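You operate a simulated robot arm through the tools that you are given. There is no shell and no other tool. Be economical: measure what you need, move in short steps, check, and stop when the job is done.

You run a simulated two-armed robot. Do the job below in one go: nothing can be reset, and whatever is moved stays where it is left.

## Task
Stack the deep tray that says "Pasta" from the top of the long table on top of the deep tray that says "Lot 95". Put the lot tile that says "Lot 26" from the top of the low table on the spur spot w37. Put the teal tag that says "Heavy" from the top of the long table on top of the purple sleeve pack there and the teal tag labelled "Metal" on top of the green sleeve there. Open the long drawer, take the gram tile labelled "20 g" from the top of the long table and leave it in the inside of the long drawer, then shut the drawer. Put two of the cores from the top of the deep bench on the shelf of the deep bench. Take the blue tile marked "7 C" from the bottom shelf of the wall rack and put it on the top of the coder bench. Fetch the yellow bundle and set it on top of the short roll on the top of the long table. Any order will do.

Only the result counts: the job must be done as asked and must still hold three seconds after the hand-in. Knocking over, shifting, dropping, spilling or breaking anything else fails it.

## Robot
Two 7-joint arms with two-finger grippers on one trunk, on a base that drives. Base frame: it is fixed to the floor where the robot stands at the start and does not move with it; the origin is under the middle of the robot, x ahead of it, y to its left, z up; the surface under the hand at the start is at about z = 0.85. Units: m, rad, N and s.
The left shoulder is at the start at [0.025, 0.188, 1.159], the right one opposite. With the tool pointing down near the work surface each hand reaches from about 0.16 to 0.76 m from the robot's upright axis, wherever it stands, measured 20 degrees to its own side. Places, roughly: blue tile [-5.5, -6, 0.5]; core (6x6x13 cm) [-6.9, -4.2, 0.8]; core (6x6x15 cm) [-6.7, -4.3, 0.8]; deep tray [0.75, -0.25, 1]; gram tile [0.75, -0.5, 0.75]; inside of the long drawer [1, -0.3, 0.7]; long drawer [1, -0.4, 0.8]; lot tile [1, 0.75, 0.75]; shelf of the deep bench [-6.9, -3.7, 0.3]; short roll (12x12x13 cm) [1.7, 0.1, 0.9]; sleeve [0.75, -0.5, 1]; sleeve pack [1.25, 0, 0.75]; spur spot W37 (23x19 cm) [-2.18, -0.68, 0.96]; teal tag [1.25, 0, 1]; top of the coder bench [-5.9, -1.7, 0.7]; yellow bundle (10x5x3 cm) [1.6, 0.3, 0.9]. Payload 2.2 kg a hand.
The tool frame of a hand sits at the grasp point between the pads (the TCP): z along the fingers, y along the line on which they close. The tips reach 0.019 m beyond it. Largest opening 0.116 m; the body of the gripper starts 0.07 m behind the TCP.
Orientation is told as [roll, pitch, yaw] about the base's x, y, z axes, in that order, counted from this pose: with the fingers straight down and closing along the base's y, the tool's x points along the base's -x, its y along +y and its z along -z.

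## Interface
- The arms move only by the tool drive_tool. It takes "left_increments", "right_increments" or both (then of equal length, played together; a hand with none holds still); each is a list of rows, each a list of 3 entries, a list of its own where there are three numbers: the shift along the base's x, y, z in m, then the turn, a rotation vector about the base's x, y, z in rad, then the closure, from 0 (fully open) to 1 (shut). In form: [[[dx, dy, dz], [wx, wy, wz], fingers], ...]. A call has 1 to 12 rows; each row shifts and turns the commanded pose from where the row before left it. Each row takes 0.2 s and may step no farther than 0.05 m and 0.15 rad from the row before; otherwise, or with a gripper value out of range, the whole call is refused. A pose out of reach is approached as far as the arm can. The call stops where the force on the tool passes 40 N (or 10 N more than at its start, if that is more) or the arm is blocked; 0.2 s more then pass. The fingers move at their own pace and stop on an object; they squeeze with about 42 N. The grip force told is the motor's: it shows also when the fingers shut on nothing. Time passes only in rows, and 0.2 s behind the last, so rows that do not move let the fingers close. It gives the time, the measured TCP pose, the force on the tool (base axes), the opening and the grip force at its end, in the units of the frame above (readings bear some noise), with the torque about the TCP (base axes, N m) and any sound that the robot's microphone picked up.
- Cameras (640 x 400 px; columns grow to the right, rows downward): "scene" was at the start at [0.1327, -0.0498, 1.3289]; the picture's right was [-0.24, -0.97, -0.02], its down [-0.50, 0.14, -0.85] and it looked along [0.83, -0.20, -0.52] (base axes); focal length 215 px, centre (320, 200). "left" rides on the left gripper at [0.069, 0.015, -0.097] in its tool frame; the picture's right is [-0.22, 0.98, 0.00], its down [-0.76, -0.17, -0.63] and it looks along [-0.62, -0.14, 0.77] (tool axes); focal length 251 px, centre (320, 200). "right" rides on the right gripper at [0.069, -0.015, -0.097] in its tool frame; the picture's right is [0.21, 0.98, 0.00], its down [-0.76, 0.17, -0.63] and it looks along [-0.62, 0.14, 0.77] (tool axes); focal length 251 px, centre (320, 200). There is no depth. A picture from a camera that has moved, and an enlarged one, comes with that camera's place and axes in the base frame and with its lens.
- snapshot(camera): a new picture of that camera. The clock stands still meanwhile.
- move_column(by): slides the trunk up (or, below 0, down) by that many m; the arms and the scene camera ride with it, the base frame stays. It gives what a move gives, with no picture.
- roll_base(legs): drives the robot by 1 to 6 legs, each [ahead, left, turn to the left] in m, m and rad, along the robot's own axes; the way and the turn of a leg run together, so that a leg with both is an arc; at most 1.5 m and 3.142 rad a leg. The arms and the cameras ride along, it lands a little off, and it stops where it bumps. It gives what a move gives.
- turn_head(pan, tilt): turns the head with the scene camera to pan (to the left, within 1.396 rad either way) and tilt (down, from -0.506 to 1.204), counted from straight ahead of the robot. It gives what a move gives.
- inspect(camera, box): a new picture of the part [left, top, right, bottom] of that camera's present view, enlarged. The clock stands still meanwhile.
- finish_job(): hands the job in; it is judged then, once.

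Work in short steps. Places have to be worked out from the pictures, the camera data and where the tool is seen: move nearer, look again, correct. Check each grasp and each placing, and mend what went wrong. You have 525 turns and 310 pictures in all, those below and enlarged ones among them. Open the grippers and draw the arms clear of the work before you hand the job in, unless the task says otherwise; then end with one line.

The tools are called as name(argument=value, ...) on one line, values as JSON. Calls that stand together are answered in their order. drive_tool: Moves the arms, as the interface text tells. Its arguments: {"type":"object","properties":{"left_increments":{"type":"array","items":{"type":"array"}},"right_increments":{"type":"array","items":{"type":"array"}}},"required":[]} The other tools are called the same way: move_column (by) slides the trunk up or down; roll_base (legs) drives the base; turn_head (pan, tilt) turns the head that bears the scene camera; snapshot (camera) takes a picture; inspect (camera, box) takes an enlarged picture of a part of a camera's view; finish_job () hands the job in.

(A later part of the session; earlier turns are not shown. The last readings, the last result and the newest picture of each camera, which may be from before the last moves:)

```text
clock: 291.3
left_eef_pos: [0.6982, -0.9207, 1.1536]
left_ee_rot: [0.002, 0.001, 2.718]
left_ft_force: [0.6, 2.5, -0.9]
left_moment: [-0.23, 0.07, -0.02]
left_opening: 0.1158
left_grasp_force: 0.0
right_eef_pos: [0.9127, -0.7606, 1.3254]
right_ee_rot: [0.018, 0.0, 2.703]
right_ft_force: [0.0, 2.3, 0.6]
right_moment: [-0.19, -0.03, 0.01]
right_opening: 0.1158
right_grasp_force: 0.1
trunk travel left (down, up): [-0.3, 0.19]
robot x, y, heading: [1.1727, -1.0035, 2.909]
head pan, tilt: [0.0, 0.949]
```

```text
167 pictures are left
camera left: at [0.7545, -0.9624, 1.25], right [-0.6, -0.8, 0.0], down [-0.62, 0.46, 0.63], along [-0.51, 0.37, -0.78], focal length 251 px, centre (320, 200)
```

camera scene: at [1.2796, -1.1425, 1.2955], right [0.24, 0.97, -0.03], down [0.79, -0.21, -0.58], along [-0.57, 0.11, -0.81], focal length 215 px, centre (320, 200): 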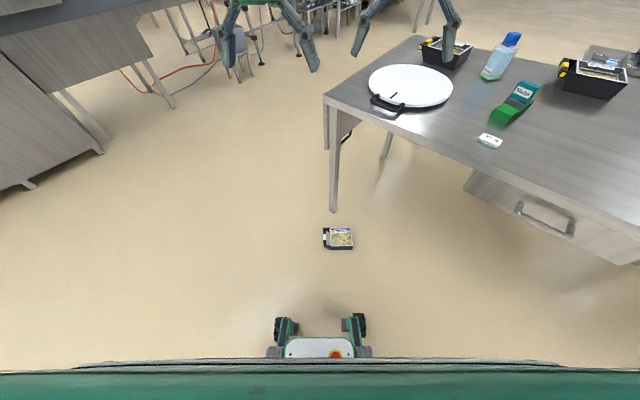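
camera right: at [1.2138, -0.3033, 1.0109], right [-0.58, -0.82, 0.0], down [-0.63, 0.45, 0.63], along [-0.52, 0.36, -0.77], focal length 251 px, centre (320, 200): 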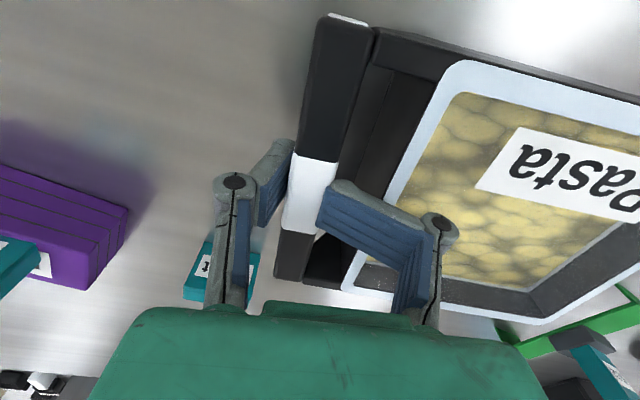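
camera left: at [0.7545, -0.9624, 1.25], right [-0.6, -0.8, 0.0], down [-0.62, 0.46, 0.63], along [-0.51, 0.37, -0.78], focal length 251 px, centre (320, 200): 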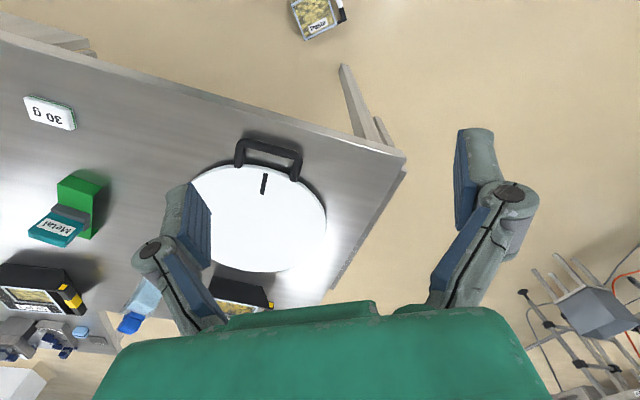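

Move the left hand toward the bar's location and lower the trunk fully.

drive_tool(left_increments=[[[0, -0.03, 0], [0, 0, 0.06], 0], [[0, -0.03, 0], [0, 0, 0.06], 0], [[0, -0.027, 0], [0, 0, 0.06], 0], [[0, 0, 0], [0, 0, 0], 0]])

move_column(by=-0.3)

drive_tool(left_increments=[[[0, 0, -0.045], [0, 0, 0], 0], [[0, 0, -0.045], [0, 0, 0], 0], [[0, 0, -0.045], [0, 0, 0], 0], [[0, 0, -0.045], [0, 0, 0], 0], [[0, 0, -0.045], [0, 0, 0], 0], [[0, 0, -0.045], [0, 0, 0], 0], [[0, 0, -0.045], [0, 0, 0], 0], [[0, 0, 0], [0, 0, 0], 0], [[0, 0, 0], [0, 0, 0], 0], [[0, 0, 0], [0, 0, 0], 0]])

snapshot(camera="left")

```text
clock: 292.3
left_eef_pos: [0.6957, -1.0284, 1.1539]
left_ee_rot: [-0.018, -0.007, 2.898]
left_ft_force: [0.0, 0.0, -0.1]
left_moment: [-0.04, -0.04, -0.04]
left_opening: 0.1159
left_grasp_force: 0.1
right_eef_pos: [0.9087, -0.7844, 1.33]
right_ee_rot: [-0.002, -0.005, 2.705]
right_ft_force: [0.3, 0.5, 0.3]
right_moment: [-0.06, 0.01, 0.0]
right_opening: 0.116
right_grasp_force: 0.0
trunk travel left (down, up): [-0.3, 0.19]
robot x, y, heading: [1.1731, -0.9984, 2.906]
head pan, tilt: [0.0, 0.949]
```

```text
clock: 295.3
left_eef_pos: [0.6947, -1.0282, 0.8551]
left_ee_rot: [-0.011, -0.008, 2.895]
left_ft_force: [-0.9, 2.0, -0.6]
left_moment: [-0.11, 0.02, 0.03]
left_opening: 0.1159
left_grasp_force: 0.1
right_eef_pos: [0.9085, -0.7841, 1.0287]
right_ee_rot: [0.0, -0.003, 2.703]
right_ft_force: [0.4, 1.6, 0.2]
right_moment: [-0.17, 0.0, -0.01]
right_opening: 0.116
right_grasp_force: 0.1
trunk travel left (down, up): [0.0, 0.49]
robot x, y, heading: [1.1706, -0.9985, 2.899]
head pan, tilt: [0.0, 0.949]
```

```text
clock: 297.5
left_eef_pos: [0.6902, -1.0516, 0.5358]
left_ee_rot: [-0.035, -0.005, 2.9]
left_ft_force: [-0.5, 0.1, 0.7]
left_moment: [0.05, -0.01, 0.0]
left_opening: 0.1158
left_grasp_force: 0.0
right_eef_pos: [0.902, -0.8121, 1.0313]
right_ee_rot: [-0.022, -0.008, 2.704]
right_ft_force: [-0.7, 0.3, -0.2]
right_moment: [0.0, 0.01, 0.0]
right_opening: 0.1157
right_grasp_force: 0.0
trunk travel left (down, up): [0.0, 0.49]
robot x, y, heading: [1.1724, -1.0069, 2.909]
head pan, tilt: [0.0, 0.949]
```

```text
166 pictures are left
camera left: at [0.7531, -1.0862, 0.6308], right [-0.44, -0.9, -0.03], down [-0.7, 0.32, 0.64], along [-0.57, 0.31, -0.77], focal length 251 px, centre (320, 200)
```

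left: 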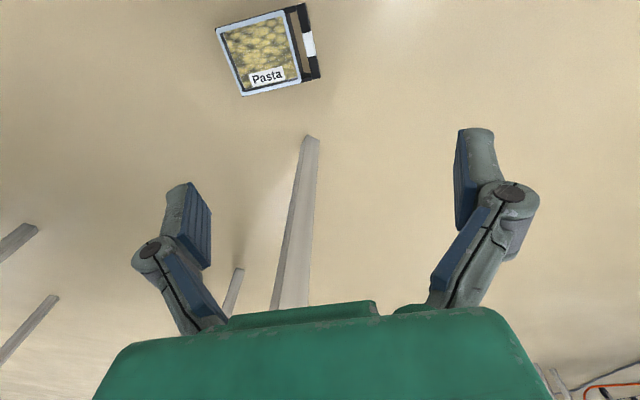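

The arm reaches low. Bar centre ≈(0.696, -1.014); I go down to about 0.15 m and realign.

drive_tool(left_increments=[[[0.001, 0.006, -0.045], [0, 0, 0.01], 0], [[0.001, 0.005, -0.045], [0, 0, 0.01], 0], [[0.001, 0.005, -0.045], [0, 0, 0.01], 0.72], [[0.001, 0.004, -0.045], [0, 0, 0.01], 0.72], [[0.001, 0.004, -0.045], [0, 0, 0], 0.72], [[0, 0.004, -0.045], [0, 0, 0], 0.72], [[0, 0, -0.045], [0, 0, 0], 0.72], [[0, 0, -0.045], [0, 0, 0], 0.72], [[0, 0, 0], [0, 0, 0], 0.72], [[0, 0, 0], [0, 0, 0], 0.72], [[0, 0, 0], [0, 0, 0], 0.72]])

snapshot(camera="left")

```text
clock: 299.9
left_eef_pos: [0.6975, -1.0161, 0.177]
left_ee_rot: [-0.021, -0.007, 2.938]
left_ft_force: [0.1, -0.3, 0.6]
left_moment: [-0.09, 0.01, 0.06]
left_opening: 0.0327
left_grasp_force: 0.1
right_eef_pos: [0.9065, -0.7933, 1.0315]
right_ee_rot: [-0.008, -0.005, 2.703]
right_ft_force: [-0.4, 0.6, -0.2]
right_moment: [-0.07, 0.01, -0.02]
right_opening: 0.116
right_grasp_force: 0.1
trunk travel left (down, up): [0.0, 0.49]
robot x, y, heading: [1.1715, -1.0036, 2.905]
head pan, tilt: [0.0, 0.949]
```

```text
165 pictures are left
camera left: at [0.7617, -1.0459, 0.2724], right [-0.41, -0.91, -0.02], down [-0.71, 0.3, 0.64], along [-0.58, 0.28, -0.77], focal length 251 px, centre (320, 200)
```

left: 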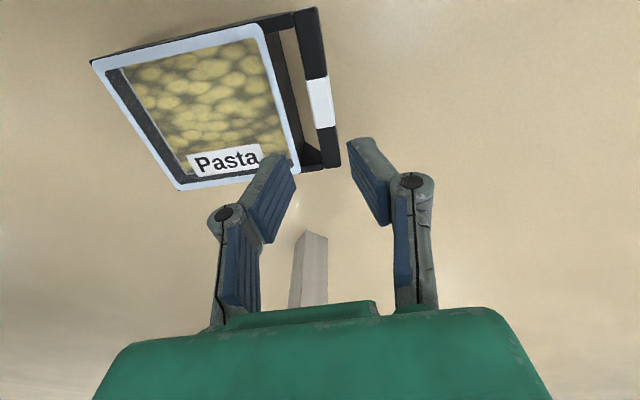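

TCP sits ~4 mm outside the bar line, which gives the inner finger more room. Descend and grip.

drive_tool(left_increments=[[[0, 0, -0.04], [0, 0, 0], 0.74], [[0, 0, -0.03], [0, 0, 0], 0.74], [[0, 0, -0.02], [0, 0, 0], 0.74], [[0, 0, 0], [0, 0, 0], 0.74], [[0, 0, 0], [0, 0, 0], 0.74]])

snapshot(camera="left")

```text
clock: 301.1
left_eef_pos: [0.7128, -1.0262, 0.1081]
left_ee_rot: [-0.039, -0.006, 2.94]
left_ft_force: [0.4, -0.6, -0.4]
left_moment: [0.02, 0.04, 0.02]
left_opening: 0.0302
left_grasp_force: 0.2
left hand out of reach, approached as far as the arm can: row 2, 3
right_eef_pos: [0.9012, -0.8139, 1.0326]
right_ee_rot: [-0.025, -0.008, 2.706]
right_ft_force: [-0.4, 0.2, -0.3]
right_moment: [-0.01, 0.0, -0.01]
right_opening: 0.116
right_grasp_force: 0.2
trunk travel left (down, up): [0.0, 0.49]
robot x, y, heading: [1.1712, -1.0058, 2.902]
head pan, tilt: [0.0, 0.949]
```

```text
164 pictures are left
camera left: at [0.7761, -1.0581, 0.2027], right [-0.41, -0.91, -0.03], down [-0.71, 0.29, 0.64], along [-0.58, 0.28, -0.77], focal length 251 px, centre (320, 200)
```

left: 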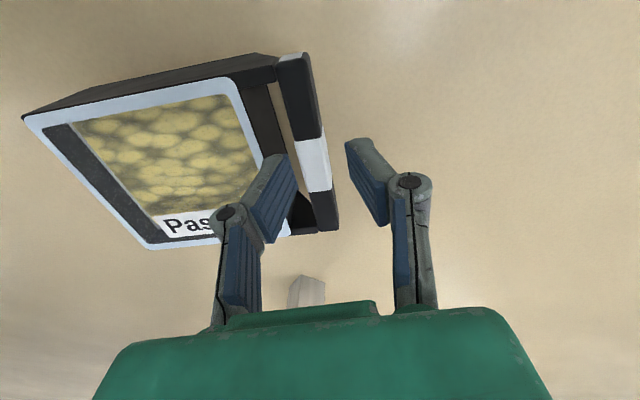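

Slightly out of reach. I raise a bit and roll 6 cm forward.

drive_tool(left_increments=[[[0, 0, 0.03], [0, 0, 0], 0.74], [[0, 0, 0.03], [0, 0, 0], 0.74]])

roll_base(legs=[[0.06, 0, 0]])

drive_tool(left_increments=[[[0, 0, 0], [0, 0, 0], 0.74], [[0, 0, 0], [0, 0, 0], 0.74], [[0, 0, 0], [0, 0, 0], 0.74], [[0, 0, 0], [0, 0, 0], 0.74], [[0, 0, 0], [0, 0, 0], 0.74], [[0, 0, 0], [0, 0, 0], 0.74]])

snapshot(camera="left")

```text
clock: 301.7
left_eef_pos: [0.7118, -1.0232, 0.1691]
left_ee_rot: [-0.031, -0.007, 2.938]
left_ft_force: [0.4, -0.5, -0.5]
left_moment: [0.02, 0.03, -0.02]
left_opening: 0.0302
left_grasp_force: 0.1
right_eef_pos: [0.9029, -0.8067, 1.0316]
right_ee_rot: [-0.017, -0.009, 2.705]
right_ft_force: [-0.4, -0.4, 0.8]
right_moment: [0.02, 0.01, 0.01]
right_opening: 0.116
right_grasp_force: 0.1
trunk travel left (down, up): [0.0, 0.49]
robot x, y, heading: [1.17, -1.0054, 2.909]
head pan, tilt: [0.0, 0.949]
```

```text
clock: 302.7
left_eef_pos: [0.654, -1.0111, 0.1686]
left_ee_rot: [-0.034, -0.005, 2.94]
left_ft_force: [0.6, 0.6, 0.0]
left_moment: [0.0, 0.0, -0.01]
left_opening: 0.03
left_grasp_force: 0.1
right_eef_pos: [0.8436, -0.7942, 1.0314]
right_ee_rot: [-0.023, -0.007, 2.704]
right_ft_force: [-0.9, 0.5, -0.5]
right_moment: [0.02, -0.03, 0.02]
right_opening: 0.116
right_grasp_force: 0.0
trunk travel left (down, up): [0.0, 0.49]
robot x, y, heading: [1.1164, -0.9912, 2.91]
head pan, tilt: [0.0, 0.949]
```

```text
clock: 304.1
left_eef_pos: [0.6545, -1.0106, 0.17]
left_ee_rot: [-0.03, -0.009, 2.94]
left_ft_force: [-0.1, 0.3, 0.5]
left_moment: [-0.04, 0.0, 0.0]
left_opening: 0.0301
left_grasp_force: 0.0
right_eef_pos: [0.8462, -0.793, 1.0323]
right_ee_rot: [-0.017, -0.01, 2.703]
right_ft_force: [0.1, -0.6, 0.2]
right_moment: [0.0, -0.03, 0.01]
right_opening: 0.1163
right_grasp_force: 0.1
trunk travel left (down, up): [0.0, 0.49]
robot x, y, heading: [1.1134, -0.9891, 2.906]
head pan, tilt: [0.0, 0.949]
```

```text
163 pictures are left
camera left: at [0.718, -1.0419, 0.2649], right [-0.41, -0.91, -0.03], down [-0.71, 0.3, 0.64], along [-0.58, 0.28, -0.76], focal length 251 px, centre (320, 200)
```

left: 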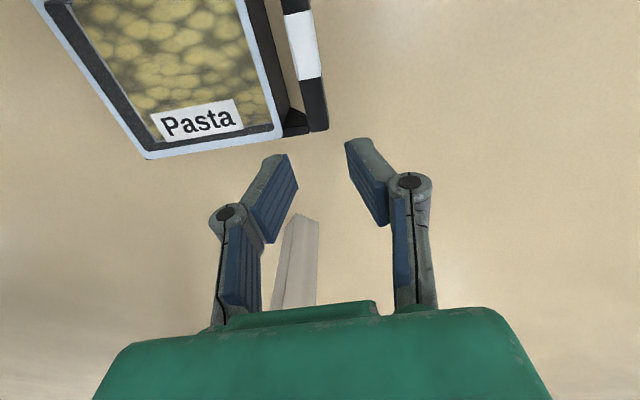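

Bar at (0.697, -1.014). I move over it and descend stepwise.

drive_tool(left_increments=[[[0.021, -0.003, 0], [0, 0, 0], 0.74], [[0.021, -0.003, 0], [0, 0, 0], 0.74], [[0, 0, -0.03], [0, 0, 0], 0.74], [[0, 0, -0.03], [0, 0, 0], 0.74], [[0, 0, 0], [0, 0, 0], 0.74], [[0, 0, 0], [0, 0, 0], 0.74], [[0, 0, 0], [0, 0, 0], 0.74]])

snapshot(camera="left")

```text
clock: 305.7
left_eef_pos: [0.6954, -1.0167, 0.1096]
left_ee_rot: [-0.028, -0.008, 2.939]
left_ft_force: [-0.5, -0.1, -0.2]
left_moment: [0.0, 0.02, 0.01]
left_opening: 0.0302
left_grasp_force: 0.1
right_eef_pos: [0.8475, -0.7932, 1.0311]
right_ee_rot: [-0.018, -0.01, 2.703]
right_ft_force: [-0.3, -0.3, 0.2]
right_moment: [-0.03, -0.02, 0.0]
right_opening: 0.1162
right_grasp_force: 0.0
trunk travel left (down, up): [0.0, 0.49]
robot x, y, heading: [1.1108, -0.9908, 2.906]
head pan, tilt: [0.0, 0.949]
```

```text
162 pictures are left
camera left: at [0.7599, -1.0472, 0.2044], right [-0.41, -0.91, -0.03], down [-0.71, 0.3, 0.64], along [-0.58, 0.28, -0.76], focal length 251 px, centre (320, 200)
```

left: 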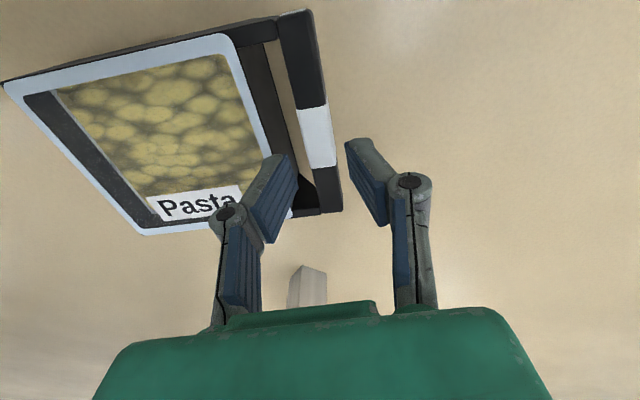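

Well aligned; descend the last 6 cm.

drive_tool(left_increments=[[[0, 0, -0.02], [0, 0, 0], 0.74], [[0, 0, -0.02], [0, 0, 0], 0.74], [[0, 0, -0.02], [0, 0, 0], 0.74], [[0, 0, 0], [0, 0, 0], 0.74]])

snapshot(camera="left")

```text
clock: 306.7
left_eef_pos: [0.6973, -1.0171, 0.0789]
left_ee_rot: [-0.028, -0.007, 2.939]
left_ft_force: [-0.6, 0.5, 0.1]
left_moment: [0.0, -0.01, -0.02]
left_opening: 0.0301
left_grasp_force: 0.0
left hand out of reach, approached as far as the arm can: row 2, 3
right_eef_pos: [0.8467, -0.7931, 1.0318]
right_ee_rot: [-0.017, -0.008, 2.702]
right_ft_force: [0.6, -0.5, -1.1]
right_moment: [-0.02, -0.04, -0.02]
right_opening: 0.1162
right_grasp_force: 0.0
trunk travel left (down, up): [0.0, 0.49]
robot x, y, heading: [1.113, -0.9929, 2.907]
head pan, tilt: [0.0, 0.949]
```

```text
161 pictures are left
camera left: at [0.76, -1.048, 0.1741], right [-0.41, -0.91, -0.03], down [-0.71, 0.3, 0.64], along [-0.58, 0.28, -0.77], focal length 251 px, centre (320, 200)
```

left: 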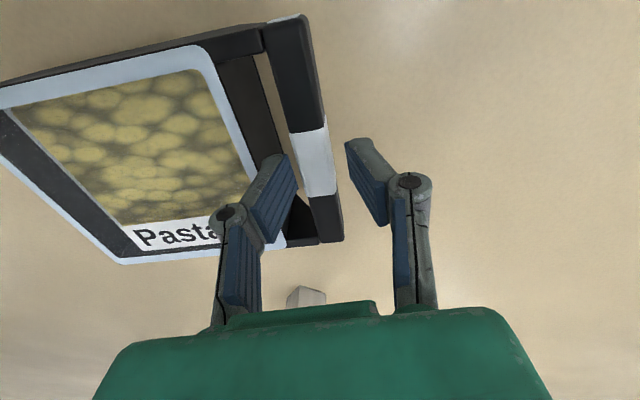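

Still ~3 cm short. The base's front feet straddle wide enough, so I lift the hand and roll 8 cm further forward, slightly left.

drive_tool(left_increments=[[[0, 0, 0.03], [0, 0, 0], 0.74], [[0, 0, 0.04], [0, 0, 0], 0.74], [[0, 0, 0.04], [0, 0, 0], 0.74]])

roll_base(legs=[[0.08, 0.02, 0]])

drive_tool(left_increments=[[[0.025, -0.003, 0], [0, 0, 0], 0.74], [[0.025, -0.003, 0], [0, 0, 0], 0.74], [[0.025, -0.003, 0], [0, 0, 0], 0.74], [[0, 0, 0], [0, 0, 0], 0.74], [[0, 0, 0], [0, 0, 0], 0.74], [[0, 0, 0], [0, 0, 0], 0.74], [[0, 0, 0], [0, 0, 0], 0.74], [[0, 0, 0], [0, 0, 0], 0.74]])

snapshot(camera="left")

```text
clock: 307.5
left_eef_pos: [0.6947, -1.0169, 0.1912]
left_ee_rot: [-0.031, -0.009, 2.938]
left_ft_force: [-0.3, 0.1, -0.1]
left_moment: [0.04, 0.0, 0.03]
left_opening: 0.0301
left_grasp_force: 0.0
right_eef_pos: [0.847, -0.7929, 1.0323]
right_ee_rot: [-0.017, -0.011, 2.707]
right_ft_force: [-0.5, -0.9, -0.5]
right_moment: [0.02, 0.0, -0.01]
right_opening: 0.1163
right_grasp_force: 0.1
trunk travel left (down, up): [0.0, 0.49]
robot x, y, heading: [1.1128, -0.9905, 2.906]
head pan, tilt: [0.0, 0.949]
```

```text
clock: 308.6
left_eef_pos: [0.6142, -1.0158, 0.191]
left_ee_rot: [-0.024, -0.007, 2.939]
left_ft_force: [0.0, 0.9, -0.5]
left_moment: [-0.02, -0.01, 0.01]
left_opening: 0.0301
left_grasp_force: 0.1
right_eef_pos: [0.7657, -0.7862, 1.03]
right_ee_rot: [-0.01, -0.008, 2.705]
right_ft_force: [-0.5, 1.2, -0.1]
right_moment: [-0.09, -0.06, 0.02]
right_opening: 0.116
right_grasp_force: 0.1
trunk travel left (down, up): [0.0, 0.49]
robot x, y, heading: [1.0322, -0.9925, 2.908]
head pan, tilt: [0.0, 0.949]
```

```text
clock: 310.4
left_eef_pos: [0.6897, -1.0271, 0.1909]
left_ee_rot: [-0.032, -0.011, 2.939]
left_ft_force: [0.1, -0.1, 0.7]
left_moment: [0.03, -0.04, -0.01]
left_opening: 0.0304
left_grasp_force: 0.0
right_eef_pos: [0.7653, -0.7938, 1.032]
right_ee_rot: [-0.017, -0.01, 2.703]
right_ft_force: [0.0, -0.5, 0.1]
right_moment: [-0.01, 0.0, 0.01]
right_opening: 0.1161
right_grasp_force: 0.2
trunk travel left (down, up): [0.0, 0.49]
robot x, y, heading: [1.0319, -0.9918, 2.908]
head pan, tilt: [0.0, 0.949]
```

```text
160 pictures are left
camera left: at [0.7539, -1.0578, 0.2862], right [-0.41, -0.91, -0.03], down [-0.7, 0.29, 0.65], along [-0.58, 0.28, -0.76], focal length 251 px, centre (320, 200)
```

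left: 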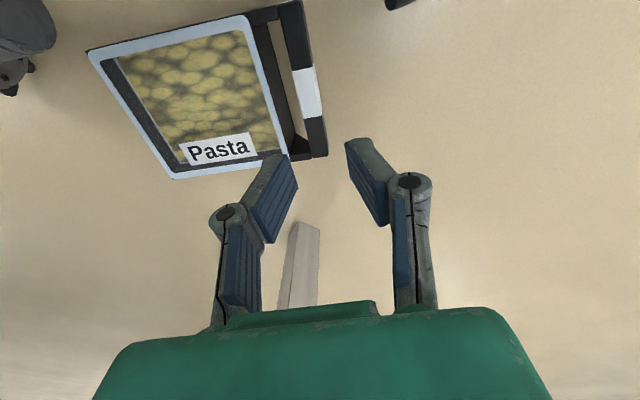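

Align again and descend to the bar.

drive_tool(left_increments=[[[0.003, 0.005, -0.03], [0, 0, 0], 0.74], [[0.003, 0.005, -0.03], [0, 0, 0], 0.74], [[0, 0, -0.02], [0, 0, 0], 0.74], [[0, 0, 0], [0, 0, 0], 0.74], [[0, 0, 0], [0, 0, 0], 0.74], [[0, 0, 0], [0, 0, 0], 0.74]])

snapshot(camera="left")

```text
clock: 311.8
left_eef_pos: [0.6943, -1.016, 0.1107]
left_ee_rot: [-0.032, -0.011, 2.94]
left_ft_force: [0.3, -1.0, -0.4]
left_moment: [-0.02, 0.02, 0.05]
left_opening: 0.0303
left_grasp_force: 0.0
right_eef_pos: [0.768, -0.793, 1.0323]
right_ee_rot: [-0.017, -0.01, 2.703]
right_ft_force: [-0.3, 0.4, 0.3]
right_moment: [0.03, -0.01, -0.02]
right_opening: 0.1161
right_grasp_force: 0.1
trunk travel left (down, up): [0.0, 0.49]
robot x, y, heading: [1.0316, -0.9888, 2.906]
head pan, tilt: [0.0, 0.949]
```

```text
159 pictures are left
camera left: at [0.7592, -1.0476, 0.2056], right [-0.41, -0.91, -0.03], down [-0.7, 0.29, 0.65], along [-0.58, 0.28, -0.76], focal length 251 px, centre (320, 200)
```

left: 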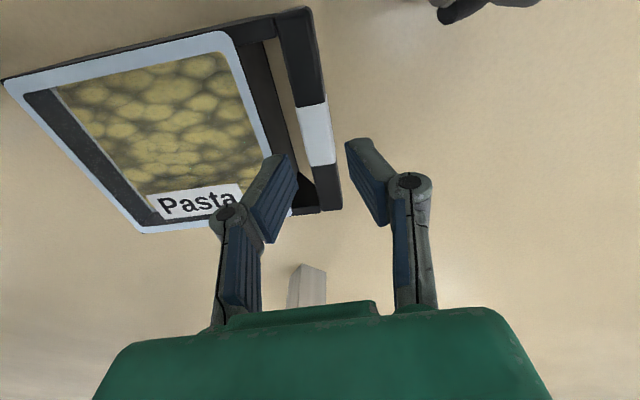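

Same good alignment as before; descend the last 6 cm.

drive_tool(left_increments=[[[0, 0, -0.02], [0, 0, 0], 0.74], [[0, 0, -0.02], [0, 0, 0], 0.74], [[0, 0, -0.02], [0, 0, 0], 0.74], [[0, 0, -0.003], [0, 0, 0], 0.74]])

snapshot(camera="left")

```text
clock: 312.8
left_eef_pos: [0.6949, -1.0177, 0.0466]
left_ee_rot: [-0.029, -0.011, 2.941]
left_ft_force: [-0.8, -1.3, 0.4]
left_moment: [0.06, -0.03, 0.06]
left_opening: 0.0295
left_grasp_force: 0.1
right_eef_pos: [0.7676, -0.7929, 1.0313]
right_ee_rot: [-0.017, -0.009, 2.703]
right_ft_force: [-0.5, 0.1, -0.4]
right_moment: [0.01, -0.01, 0.01]
right_opening: 0.1163
right_grasp_force: 0.0
trunk travel left (down, up): [0.0, 0.49]
robot x, y, heading: [1.0332, -0.9908, 2.91]
head pan, tilt: [0.0, 0.949]
```

```text
158 pictures are left
camera left: at [0.7593, -1.0488, 0.1425], right [-0.41, -0.91, -0.03], down [-0.7, 0.29, 0.65], along [-0.58, 0.28, -0.76], focal length 251 px, centre (320, 200)
```

left: 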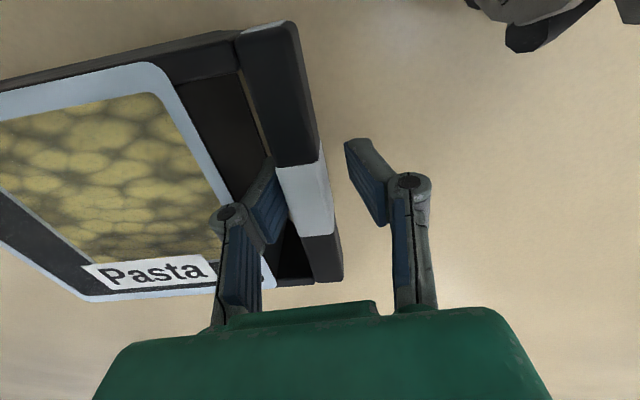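

The inner finger slid cleanly into the gap this time. I go 6 mm deeper and close.

drive_tool(left_increments=[[[0, 0, -0.006], [0, 0, 0], 0.74], [[0, 0, 0], [0, 0, 0], 0.74], [[0, 0, 0], [0, 0, 0], 1], [[0, 0, 0], [0, 0, 0], 1], [[0, 0, 0], [0, 0, 0], 1]])

snapshot(camera="left")

```text
clock: 314.0
left_eef_pos: [0.6967, -1.0158, 0.0417]
left_ee_rot: [-0.031, -0.009, 2.938]
left_ft_force: [5.9, 4.6, 11.6]
left_moment: [2.13, -1.67, -0.58]
left_opening: 0.0111
left_grasp_force: 37.6
right_eef_pos: [0.7671, -0.7941, 1.0318]
right_ee_rot: [-0.017, -0.01, 2.702]
right_ft_force: [-0.7, 0.0, -0.4]
right_moment: [0.03, 0.02, -0.01]
right_opening: 0.1157
right_grasp_force: 0.1
trunk travel left (down, up): [0.0, 0.49]
robot x, y, heading: [1.0319, -0.9915, 2.91]
head pan, tilt: [0.0, 0.949]
```

```text
157 pictures are left
camera left: at [0.7603, -1.0477, 0.1368], right [-0.41, -0.91, -0.03], down [-0.71, 0.29, 0.64], along [-0.58, 0.28, -0.76], focal length 251 px, centre (320, 200)
```

left: 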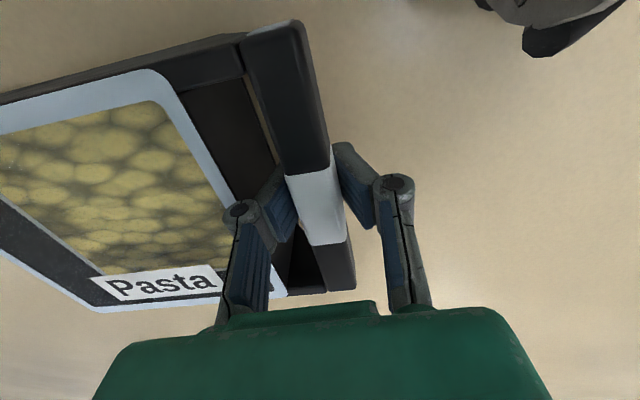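

Full engagement (opening 0.011). I lift gently and check.

drive_tool(left_increments=[[[0, 0, 0.005], [0, 0, 0], 1], [[0, 0, 0.01], [0, 0, 0], 1], [[0, 0, 0.015], [0, 0, 0], 1], [[0, 0, 0.02], [0, 0, 0], 1], [[0, 0, 0], [0, 0, 0], 1], [[0, 0, 0], [0, 0, 0], 1]])

snapshot(camera="left")

```text
clock: 315.4
left_eef_pos: [0.6942, -1.0164, 0.0922]
left_ee_rot: [-0.029, -0.009, 2.938]
left_ft_force: [0.8, 0.3, -3.2]
left_moment: [-0.31, 0.03, -0.06]
left_opening: 0.008
left_grasp_force: 35.6
right_eef_pos: [0.7672, -0.7942, 1.0317]
right_ee_rot: [-0.019, -0.009, 2.703]
right_ft_force: [0.5, -0.6, 0.7]
right_moment: [0.02, -0.01, 0.02]
right_opening: 0.1161
right_grasp_force: 0.0
trunk travel left (down, up): [0.0, 0.49]
robot x, y, heading: [1.0322, -0.9909, 2.914]
head pan, tilt: [0.0, 0.949]
```

```text
156 pictures are left
camera left: at [0.7593, -1.048, 0.187], right [-0.41, -0.91, -0.03], down [-0.7, 0.29, 0.65], along [-0.58, 0.28, -0.76], focal length 251 px, centre (320, 200)
```

left: 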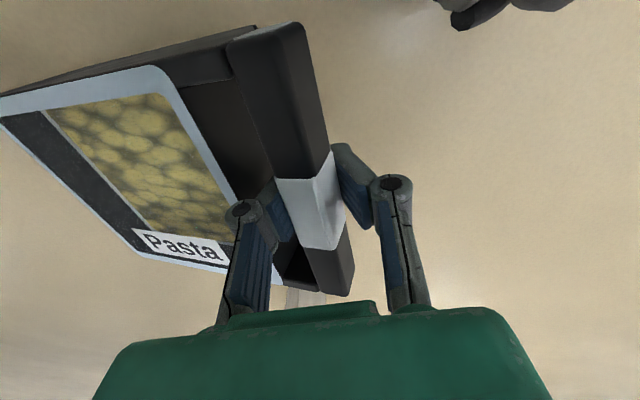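

The tray droops somewhat about the bar. I lift a bit more and see whether the angle is stable.

drive_tool(left_increments=[[[0, 0, 0.02], [0, 0, 0], 1], [[0, 0, 0.03], [0, 0, 0], 1], [[0, 0, 0.03], [0, 0, 0], 1], [[0, 0, 0.03], [0, 0, 0], 1], [[0, 0, 0.02], [0, 0, 0], 1], [[0, 0, 0], [0, 0, 0], 1], [[0, 0, 0], [0, 0, 0], 1]])

snapshot(camera="left")

snapshot(camera="scene")

```text
clock: 317.0
left_eef_pos: [0.6949, -1.0161, 0.2225]
left_ee_rot: [-0.031, -0.012, 2.939]
left_ft_force: [0.0, -0.7, -3.3]
left_moment: [-0.29, 0.07, 0.07]
left_opening: 0.008
left_grasp_force: 36.2
right_eef_pos: [0.7675, -0.7924, 1.0327]
right_ee_rot: [-0.017, -0.01, 2.703]
right_ft_force: [1.6, 0.6, -0.2]
right_moment: [0.01, -0.04, 0.01]
right_opening: 0.1158
right_grasp_force: 0.1
trunk travel left (down, up): [0.0, 0.49]
robot x, y, heading: [1.0309, -0.9912, 2.914]
head pan, tilt: [0.0, 0.949]
```

```text
155 pictures are left
camera left: at [0.7595, -1.0485, 0.3168], right [-0.41, -0.91, -0.03], down [-0.7, 0.29, 0.65], along [-0.58, 0.28, -0.76], focal length 251 px, centre (320, 200)
```

left: 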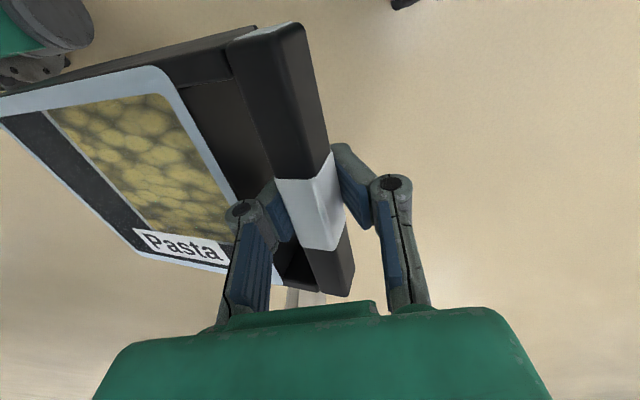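

```text
154 pictures are left
camera scene: at [0.9234, -0.9603, 0.9961], right [0.23, 0.97, 0.0], down [0.79, -0.19, -0.58], along [-0.56, 0.13, -0.81], focal length 215 px, centre (320, 200)
```

scene: 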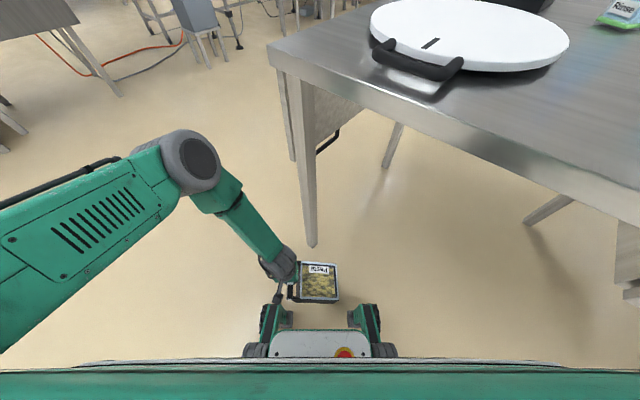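

The angle is stable. I roll back 0.2 m away from the table edge at this low height, then level the tray with a hand roll.

roll_base(legs=[[-0.2, 0.05, 0]])

drive_tool(left_increments=[[[0, 0, 0.03], [0.1, -0.022, 0], 1], [[0, 0, 0.03], [0.1, -0.022, 0], 1], [[0, 0, 0.03], [0.1, -0.022, 0], 1], [[0, 0, 0.03], [0, 0, 0], 1], [[0, 0, 0.03], [0, 0, 0], 1], [[0, 0, 0], [0, 0, 0], 1], [[0, 0, 0], [0, 0, 0], 1]])

snapshot(camera="scene")

```text
clock: 318.6
left_eef_pos: [0.8803, -1.1105, 0.223]
left_ee_rot: [-0.03, -0.012, 2.938]
left_ft_force: [-0.6, 0.1, -4.5]
left_moment: [-0.33, 0.07, 0.03]
left_opening: 0.0076
left_grasp_force: 35.3
right_eef_pos: [0.9524, -0.8865, 1.0329]
right_ee_rot: [-0.016, -0.011, 2.704]
right_ft_force: [0.4, 0.9, 0.0]
right_moment: [-0.03, 0.03, 0.0]
right_opening: 0.1158
right_grasp_force: 0.0
trunk travel left (down, up): [0.0, 0.49]
robot x, y, heading: [1.218, -1.0805, 2.914]
head pan, tilt: [0.0, 0.949]
```

```text
clock: 320.2
left_eef_pos: [0.8782, -1.1115, 0.3734]
left_ee_rot: [-0.339, -0.008, 2.943]
left_ft_force: [0.7, 0.2, -4.8]
left_moment: [-0.33, 0.08, 0.02]
left_opening: 0.0076
left_grasp_force: 35.6
right_eef_pos: [0.9527, -0.8879, 1.034]
right_ee_rot: [-0.018, -0.015, 2.706]
right_ft_force: [0.5, 0.0, 1.1]
right_moment: [0.01, -0.03, -0.01]
right_opening: 0.1161
right_grasp_force: 0.0
trunk travel left (down, up): [0.0, 0.49]
robot x, y, heading: [1.2129, -1.085, 2.91]
head pan, tilt: [0.0, 0.949]
```

```text
153 pictures are left
camera scene: at [1.1072, -1.0552, 0.9961], right [0.23, 0.97, 0.0], down [0.79, -0.19, -0.58], along [-0.56, 0.13, -0.81], focal length 215 px, centre (320, 200)
```

scene: 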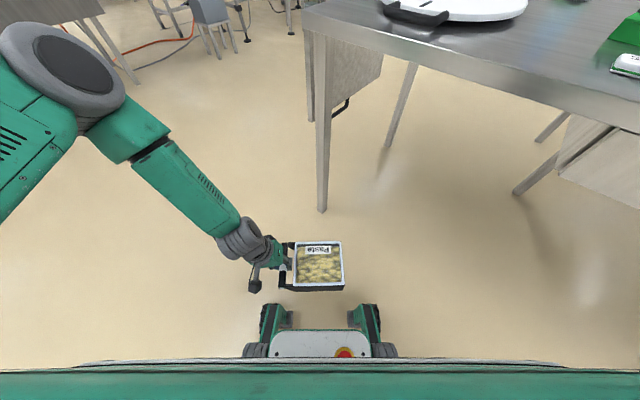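

Enlarge to judge how level the tray is now.

inspect(camera="scene", box=[230, 210, 370, 310])

inspect(camera="right", box=[0, 0, 640, 400])

```text
4.00 times, centred on (300, 260) of scene
camera zoom: at [1.1072, -1.0552, 0.9961], right [0.23, 0.97, 0.0], down [0.79, -0.19, -0.58], along [-0.56, 0.13, -0.81], focal length 862 px, centre (400, -40)
```

zoom: 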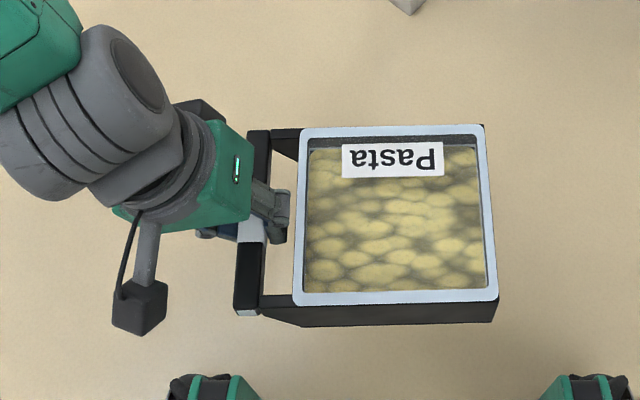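

```text
1.00 times, centred on (320, 200) of right (not enlarged: the box is as wide or as high as the picture)
camera zoom: at [1.0223, -0.9061, 1.1292], right [-0.22, -0.98, -0.02], down [-0.75, 0.16, 0.64], along [-0.62, 0.15, -0.77], focal length 251 px, centre (320, 200)
```

zoom: 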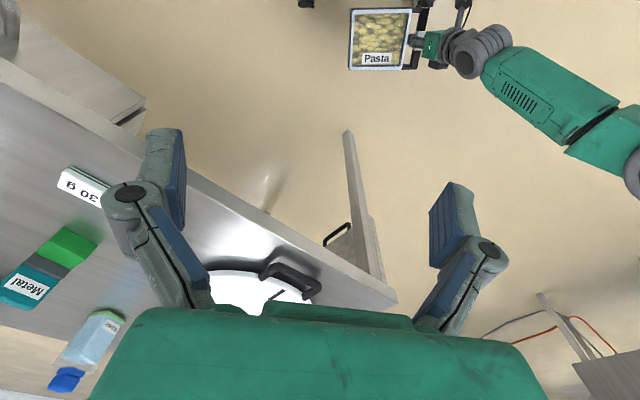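

The tray is level and intact. I raise the trunk and the left hand, bringing the tray forward to a comfortable height.

move_column(by=0.3)

drive_tool(left_increments=[[[-0.015, 0.0035, 0.035], [0, 0, 0], 1], [[-0.015, 0.0035, 0.035], [0, 0, 0], 1], [[-0.015, 0.0035, 0.035], [0, 0, 0], 1], [[-0.015, 0.0035, 0.035], [0, 0, 0], 1], [[-0.015, 0.0035, 0.035], [0, 0, 0], 1], [[-0.015, 0.0035, 0.035], [0, 0, 0], 1], [[-0.015, 0.0035, 0.035], [0, 0, 0], 1], [[-0.015, 0.0035, 0.03], [0, 0, 0], 1], [[0, 0, 0], [0, 0, 0], 1], [[0, 0, 0], [0, 0, 0], 1]])

snapshot(camera="scene")

snapshot(camera="left")

```text
clock: 323.2
left_eef_pos: [0.8784, -1.1103, 0.6718]
left_ee_rot: [-0.338, -0.008, 2.942]
left_ft_force: [0.6, -0.7, -4.4]
left_moment: [-0.34, 0.07, 0.06]
left_opening: 0.0074
left_grasp_force: 35.0
right_eef_pos: [0.9533, -0.8881, 1.333]
right_ee_rot: [-0.017, -0.014, 2.705]
right_ft_force: [0.8, -0.2, 0.0]
right_moment: [-0.01, -0.03, -0.02]
right_opening: 0.1161
right_grasp_force: 0.1
trunk travel left (down, up): [-0.3, 0.19]
robot x, y, heading: [1.2149, -1.0802, 2.915]
head pan, tilt: [0.0, 0.949]
```

```text
clock: 325.4
left_eef_pos: [0.7584, -1.0836, 0.9471]
left_ee_rot: [-0.339, -0.008, 2.942]
left_ft_force: [-1.0, 0.4, -3.8]
left_moment: [-0.37, 0.07, 0.01]
left_opening: 0.0074
left_grasp_force: 34.8
right_eef_pos: [0.9525, -0.8873, 1.333]
right_ee_rot: [-0.019, -0.013, 2.706]
right_ft_force: [1.1, 0.7, 0.8]
right_moment: [0.01, 0.0, 0.01]
right_opening: 0.1163
right_grasp_force: 0.0
trunk travel left (down, up): [-0.3, 0.19]
robot x, y, heading: [1.2138, -1.0851, 2.915]
head pan, tilt: [0.0, 0.949]
```

```text
150 pictures are left
camera scene: at [1.1064, -1.0545, 1.2961], right [0.23, 0.97, 0.0], down [0.79, -0.19, -0.58], along [-0.56, 0.13, -0.82], focal length 215 px, centre (320, 200)
```

scene: 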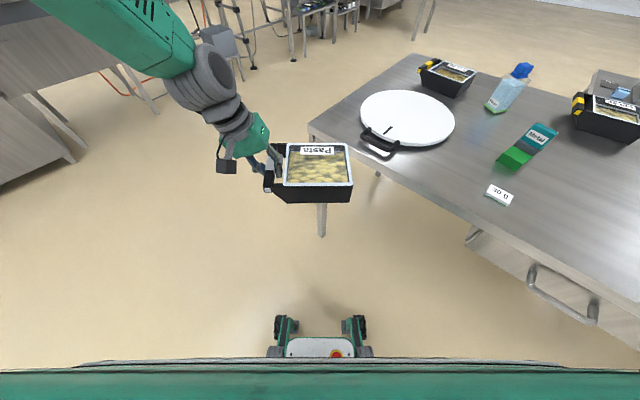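

```text
149 pictures are left
camera left: at [0.8176, -1.1424, 1.0322], right [-0.4, -0.86, -0.32], down [-0.75, 0.1, 0.66], along [-0.54, 0.5, -0.68], focal length 251 px, centre (320, 200)
```

left: 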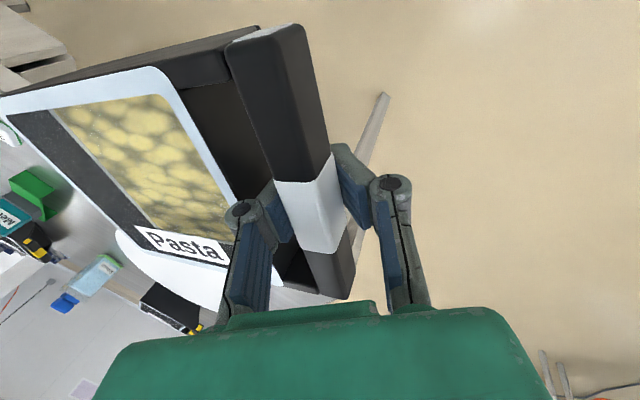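

Stable. Now I bring the right hand over the opposite rim (about (0.80, -0.905)) to support the tray.

drive_tool(right_increments=[[[-0.022, -0.003, -0.036], [0, 0, 0.034], 0.6], [[-0.022, -0.003, -0.036], [0, 0, 0.034], 0.6], [[-0.022, -0.003, -0.036], [0, 0, 0.034], 0.6], [[-0.022, -0.003, -0.036], [0, 0, 0.034], 0.6], [[-0.022, -0.003, -0.036], [0, 0, 0.034], 0.6], [[-0.022, -0.003, -0.036], [0, 0, 0.034], 0.6], [[-0.022, -0.003, -0.036], [0, 0, 0.034], 0.6], [[0, 0, 0], [0, 0, 0], 0.6], [[0, 0, 0], [0, 0, 0], 0.6]])

snapshot(camera="right")

```text
clock: 327.4
left_eef_pos: [0.7584, -1.0834, 0.9466]
left_ee_rot: [-0.339, -0.008, 2.942]
left_ft_force: [0.2, -0.6, -4.6]
left_moment: [-0.36, 0.05, 0.01]
left_opening: 0.0074
left_grasp_force: 34.9
right_eef_pos: [0.7988, -0.9096, 1.0819]
right_ee_rot: [-0.018, -0.014, 2.943]
right_ft_force: [-0.5, 0.0, -0.1]
right_moment: [0.01, 0.01, 0.01]
right_opening: 0.0463
right_grasp_force: 0.0
trunk travel left (down, up): [-0.3, 0.19]
robot x, y, heading: [1.2201, -1.0813, 2.903]
head pan, tilt: [0.0, 0.949]
```

```text
148 pictures are left
camera right: at [0.8695, -0.91, 1.1768], right [0.02, -1.0, -0.02], down [-0.77, -0.03, 0.64], along [-0.64, 0.0, -0.77], focal length 251 px, centre (320, 200)
```

right: 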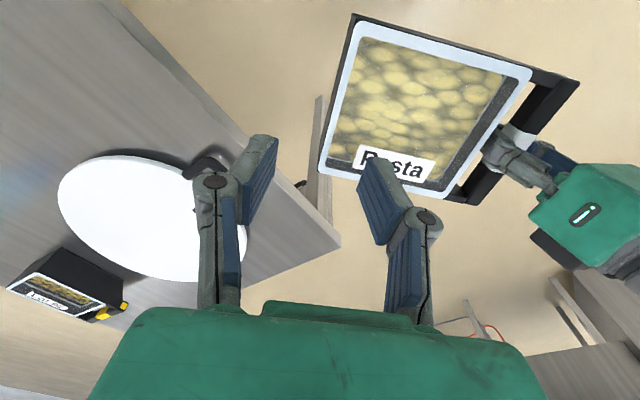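

Far rim mid ≈(0.80, -0.926). I move over it and lower so the rim is between the fingers.

drive_tool(right_increments=[[[0.001, -0.008, -0.03], [0, 0, 0.02], 0.6], [[0.001, -0.008, -0.03], [0, 0, 0.02], 0.6], [[0, 0, -0.03], [0, 0, 0], 0.6], [[0, 0, 0], [0, 0, 0], 0.6], [[0, 0, 0], [0, 0, 0], 0.6]])

snapshot(camera="right")

```text
clock: 328.6
left_eef_pos: [0.7576, -1.0839, 0.9478]
left_ee_rot: [-0.339, -0.008, 2.942]
left_ft_force: [-0.4, 0.7, -3.4]
left_moment: [-0.3, 0.07, 0.02]
left_opening: 0.0075
left_grasp_force: 35.0
right_eef_pos: [0.8009, -0.9257, 0.9904]
right_ee_rot: [-0.016, -0.013, 2.982]
right_ft_force: [0.0, -0.1, -0.2]
right_moment: [0.0, -0.01, 0.01]
right_opening: 0.0463
right_grasp_force: 0.1
trunk travel left (down, up): [-0.3, 0.19]
robot x, y, heading: [1.2161, -1.0811, 2.912]
head pan, tilt: [0.0, 0.949]
```

```text
147 pictures are left
camera right: at [0.8719, -0.9238, 1.0867], right [0.06, -1.0, -0.02], down [-0.77, -0.06, 0.64], along [-0.64, -0.02, -0.77], focal length 251 px, centre (320, 200)
```

right: 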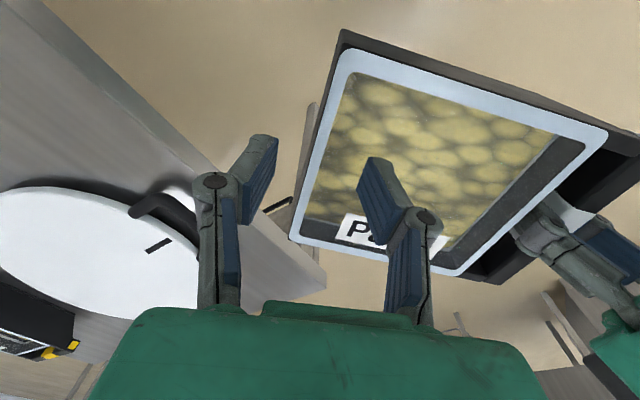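

The rim passes between the fingers. Lower 3 cm more and close gently.

drive_tool(right_increments=[[[0, 0, -0.01], [0, 0, 0], 0.6], [[0, 0, -0.01], [0, 0, 0], 0.6], [[0, 0, -0.008], [0, 0, 0], 0.6], [[0, 0, 0], [0, 0, 0], 0.6]])

snapshot(camera="right")

```text
clock: 329.6
left_eef_pos: [0.7593, -1.0846, 0.9485]
left_ee_rot: [-0.341, -0.01, 2.942]
left_ft_force: [-0.6, -1.2, -3.8]
left_moment: [-0.25, 0.07, -0.04]
left_opening: 0.006
left_grasp_force: 30.6
right_eef_pos: [0.8013, -0.9268, 0.9625]
right_ee_rot: [-0.019, -0.014, 2.983]
right_ft_force: [0.7, 0.0, 0.2]
right_moment: [-0.03, -0.01, 0.02]
right_opening: 0.0465
right_grasp_force: 0.1
trunk travel left (down, up): [-0.3, 0.19]
robot x, y, heading: [1.2136, -1.0857, 2.909]
head pan, tilt: [0.0, 0.949]
```

```text
146 pictures are left
camera right: at [0.8725, -0.9243, 1.0588], right [0.06, -1.0, -0.02], down [-0.77, -0.06, 0.64], along [-0.64, -0.02, -0.77], focal length 251 px, centre (320, 200)
```

right: 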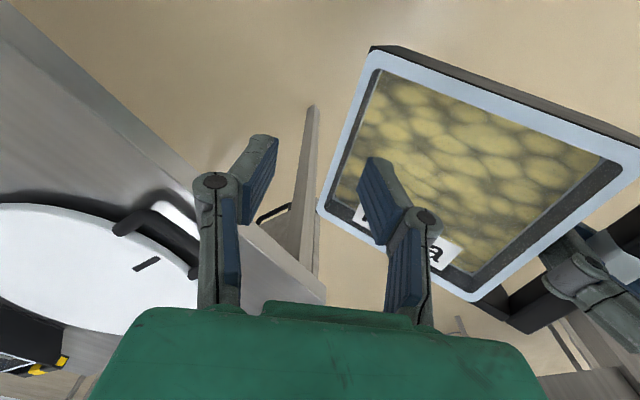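

The bar is slowly slipping out of the left grip. I quickly clamp the far rim with the right hand, a bit lower.

drive_tool(right_increments=[[[0.003, -0.006, -0.015], [0, 0, 0], 0.6], [[0, 0, -0.005], [0, 0, 0], 0.9], [[0, 0, 0], [0, 0, 0], 1], [[0, 0, 0], [0, 0, 0], 1]])

snapshot(camera="right")

snapshot(camera="left")

```text
clock: 330.6
left_eef_pos: [0.7584, -1.0836, 0.9458]
left_ee_rot: [-0.34, -0.009, 2.944]
left_ft_force: [-0.5, -0.6, -4.3]
left_moment: [-0.24, 0.05, -0.02]
left_opening: 0.006
left_grasp_force: 31.0
right_eef_pos: [0.8007, -0.93, 0.9481]
right_ee_rot: [-0.008, -0.019, 2.975]
right_ft_force: [-0.4, 0.8, 0.5]
right_moment: [0.01, 0.0, -0.03]
right_opening: 0.0
right_grasp_force: 28.4
trunk travel left (down, up): [-0.3, 0.19]
robot x, y, heading: [1.2133, -1.0845, 2.911]
head pan, tilt: [0.0, 0.949]
```

```text
145 pictures are left
camera right: at [0.8732, -0.9284, 1.0428], right [0.05, -1.0, -0.01], down [-0.76, -0.05, 0.65], along [-0.65, -0.02, -0.76], focal length 251 px, centre (320, 200)
```

right: 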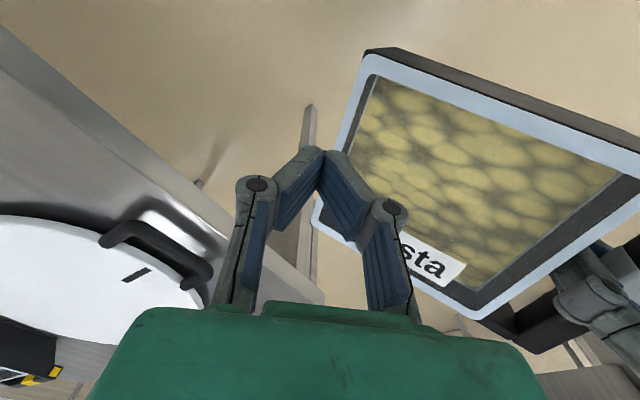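

```text
144 pictures are left
camera left: at [0.8171, -1.1438, 1.0318], right [-0.39, -0.86, -0.32], down [-0.75, 0.1, 0.66], along [-0.53, 0.5, -0.68], focal length 251 px, centre (320, 200)
```

left: 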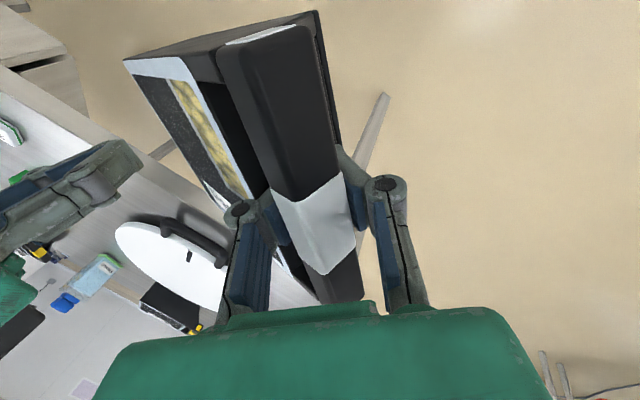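

The finger tips are closed below the bar, so the bar is caged (hook-like) and can't fall out, just swings. I take the right hand away, raise the tray, and carry it this way; later I'll set it down and regrip.

drive_tool(right_increments=[[[0.005, 0.03, 0.03], [0, 0, 0], 1], [[0.005, 0.03, 0.035], [0, 0, -0.05], 1], [[0.005, 0.02, 0.035], [0, 0, -0.05], 0.5], [[0.01, 0.02, 0.035], [0, 0, -0.05], 0], [[0.01, 0.02, 0.035], [0, 0, -0.05], 0], [[0.01, 0.02, 0.03], [0, 0, -0.05], 0]], left_increments=[[[0, 0, 0], [0, 0, 0], 1], [[0, 0, 0.03], [-0.05, 0.011, 0], 1], [[0, 0, 0.035], [-0.06, 0.013, 0], 1], [[0, 0, 0.035], [-0.06, 0.013, 0], 1], [[0, 0, 0.035], [-0.06, 0.013, 0], 1], [[0, 0, 0.035], [-0.06, 0.013, 0], 1]])

snapshot(camera="left")

```text
clock: 332.0
left_eef_pos: [0.7601, -1.0823, 1.118]
left_ee_rot: [-0.039, -0.014, 2.94]
left_ft_force: [0.4, 0.1, -4.0]
left_moment: [-0.16, 0.02, 0.02]
left_opening: 0.006
left_grasp_force: 30.3
right_eef_pos: [0.8511, -0.79, 1.1441]
right_ee_rot: [-0.016, -0.013, 2.734]
right_ft_force: [-0.2, 1.4, -0.1]
right_moment: [0.0, 0.02, 0.0]
right_opening: 0.116
right_grasp_force: 0.0
trunk travel left (down, up): [-0.3, 0.19]
robot x, y, heading: [1.2147, -1.0845, 2.91]
head pan, tilt: [0.0, 0.949]
```

```text
143 pictures are left
camera left: at [0.8246, -1.1146, 1.213], right [-0.41, -0.91, -0.04], down [-0.7, 0.29, 0.65], along [-0.58, 0.29, -0.76], focal length 251 px, centre (320, 200)
```

left: 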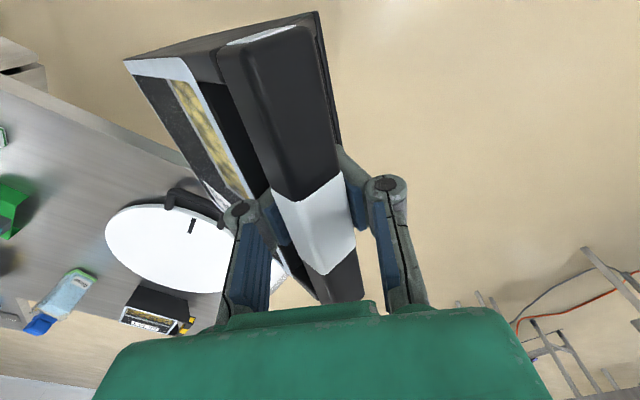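

The tray hangs caged in the left fingers. I drive round the table end now.

roll_base(legs=[[-0.1, 0, 0], [0, 0, 1.22], [0, 0, 1.22]])

snapshot(camera="left")

```text
clock: 339.2
left_eef_pos: [1.6578, -1.4116, 1.1176]
left_ee_rot: [-0.041, -0.014, -0.924]
left_ft_force: [-0.1, 0.4, -5.3]
left_moment: [0.12, -0.16, -0.04]
left_opening: 0.006
left_grasp_force: 30.8
right_eef_pos: [1.3974, -1.5698, 1.1434]
right_ee_rot: [-0.016, -0.013, -1.131]
right_ft_force: [-0.3, 0.8, -0.1]
right_moment: [0.0, -0.01, 0.01]
right_opening: 0.116
right_grasp_force: 0.1
trunk travel left (down, up): [-0.3, 0.19]
robot x, y, heading: [1.3136, -1.1089, -0.954]
head pan, tilt: [0.0, 0.949]
```

```text
142 pictures are left
camera left: at [1.6299, -1.3435, 1.2117], right [0.91, 0.42, -0.04], down [0.34, -0.68, 0.65], along [0.24, -0.6, -0.76], focal length 251 px, centre (320, 200)
```

left: 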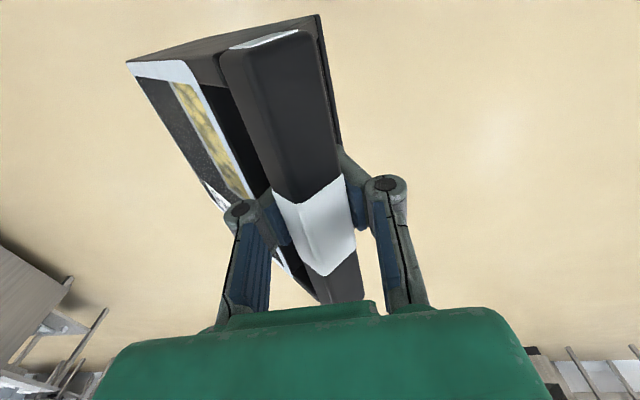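

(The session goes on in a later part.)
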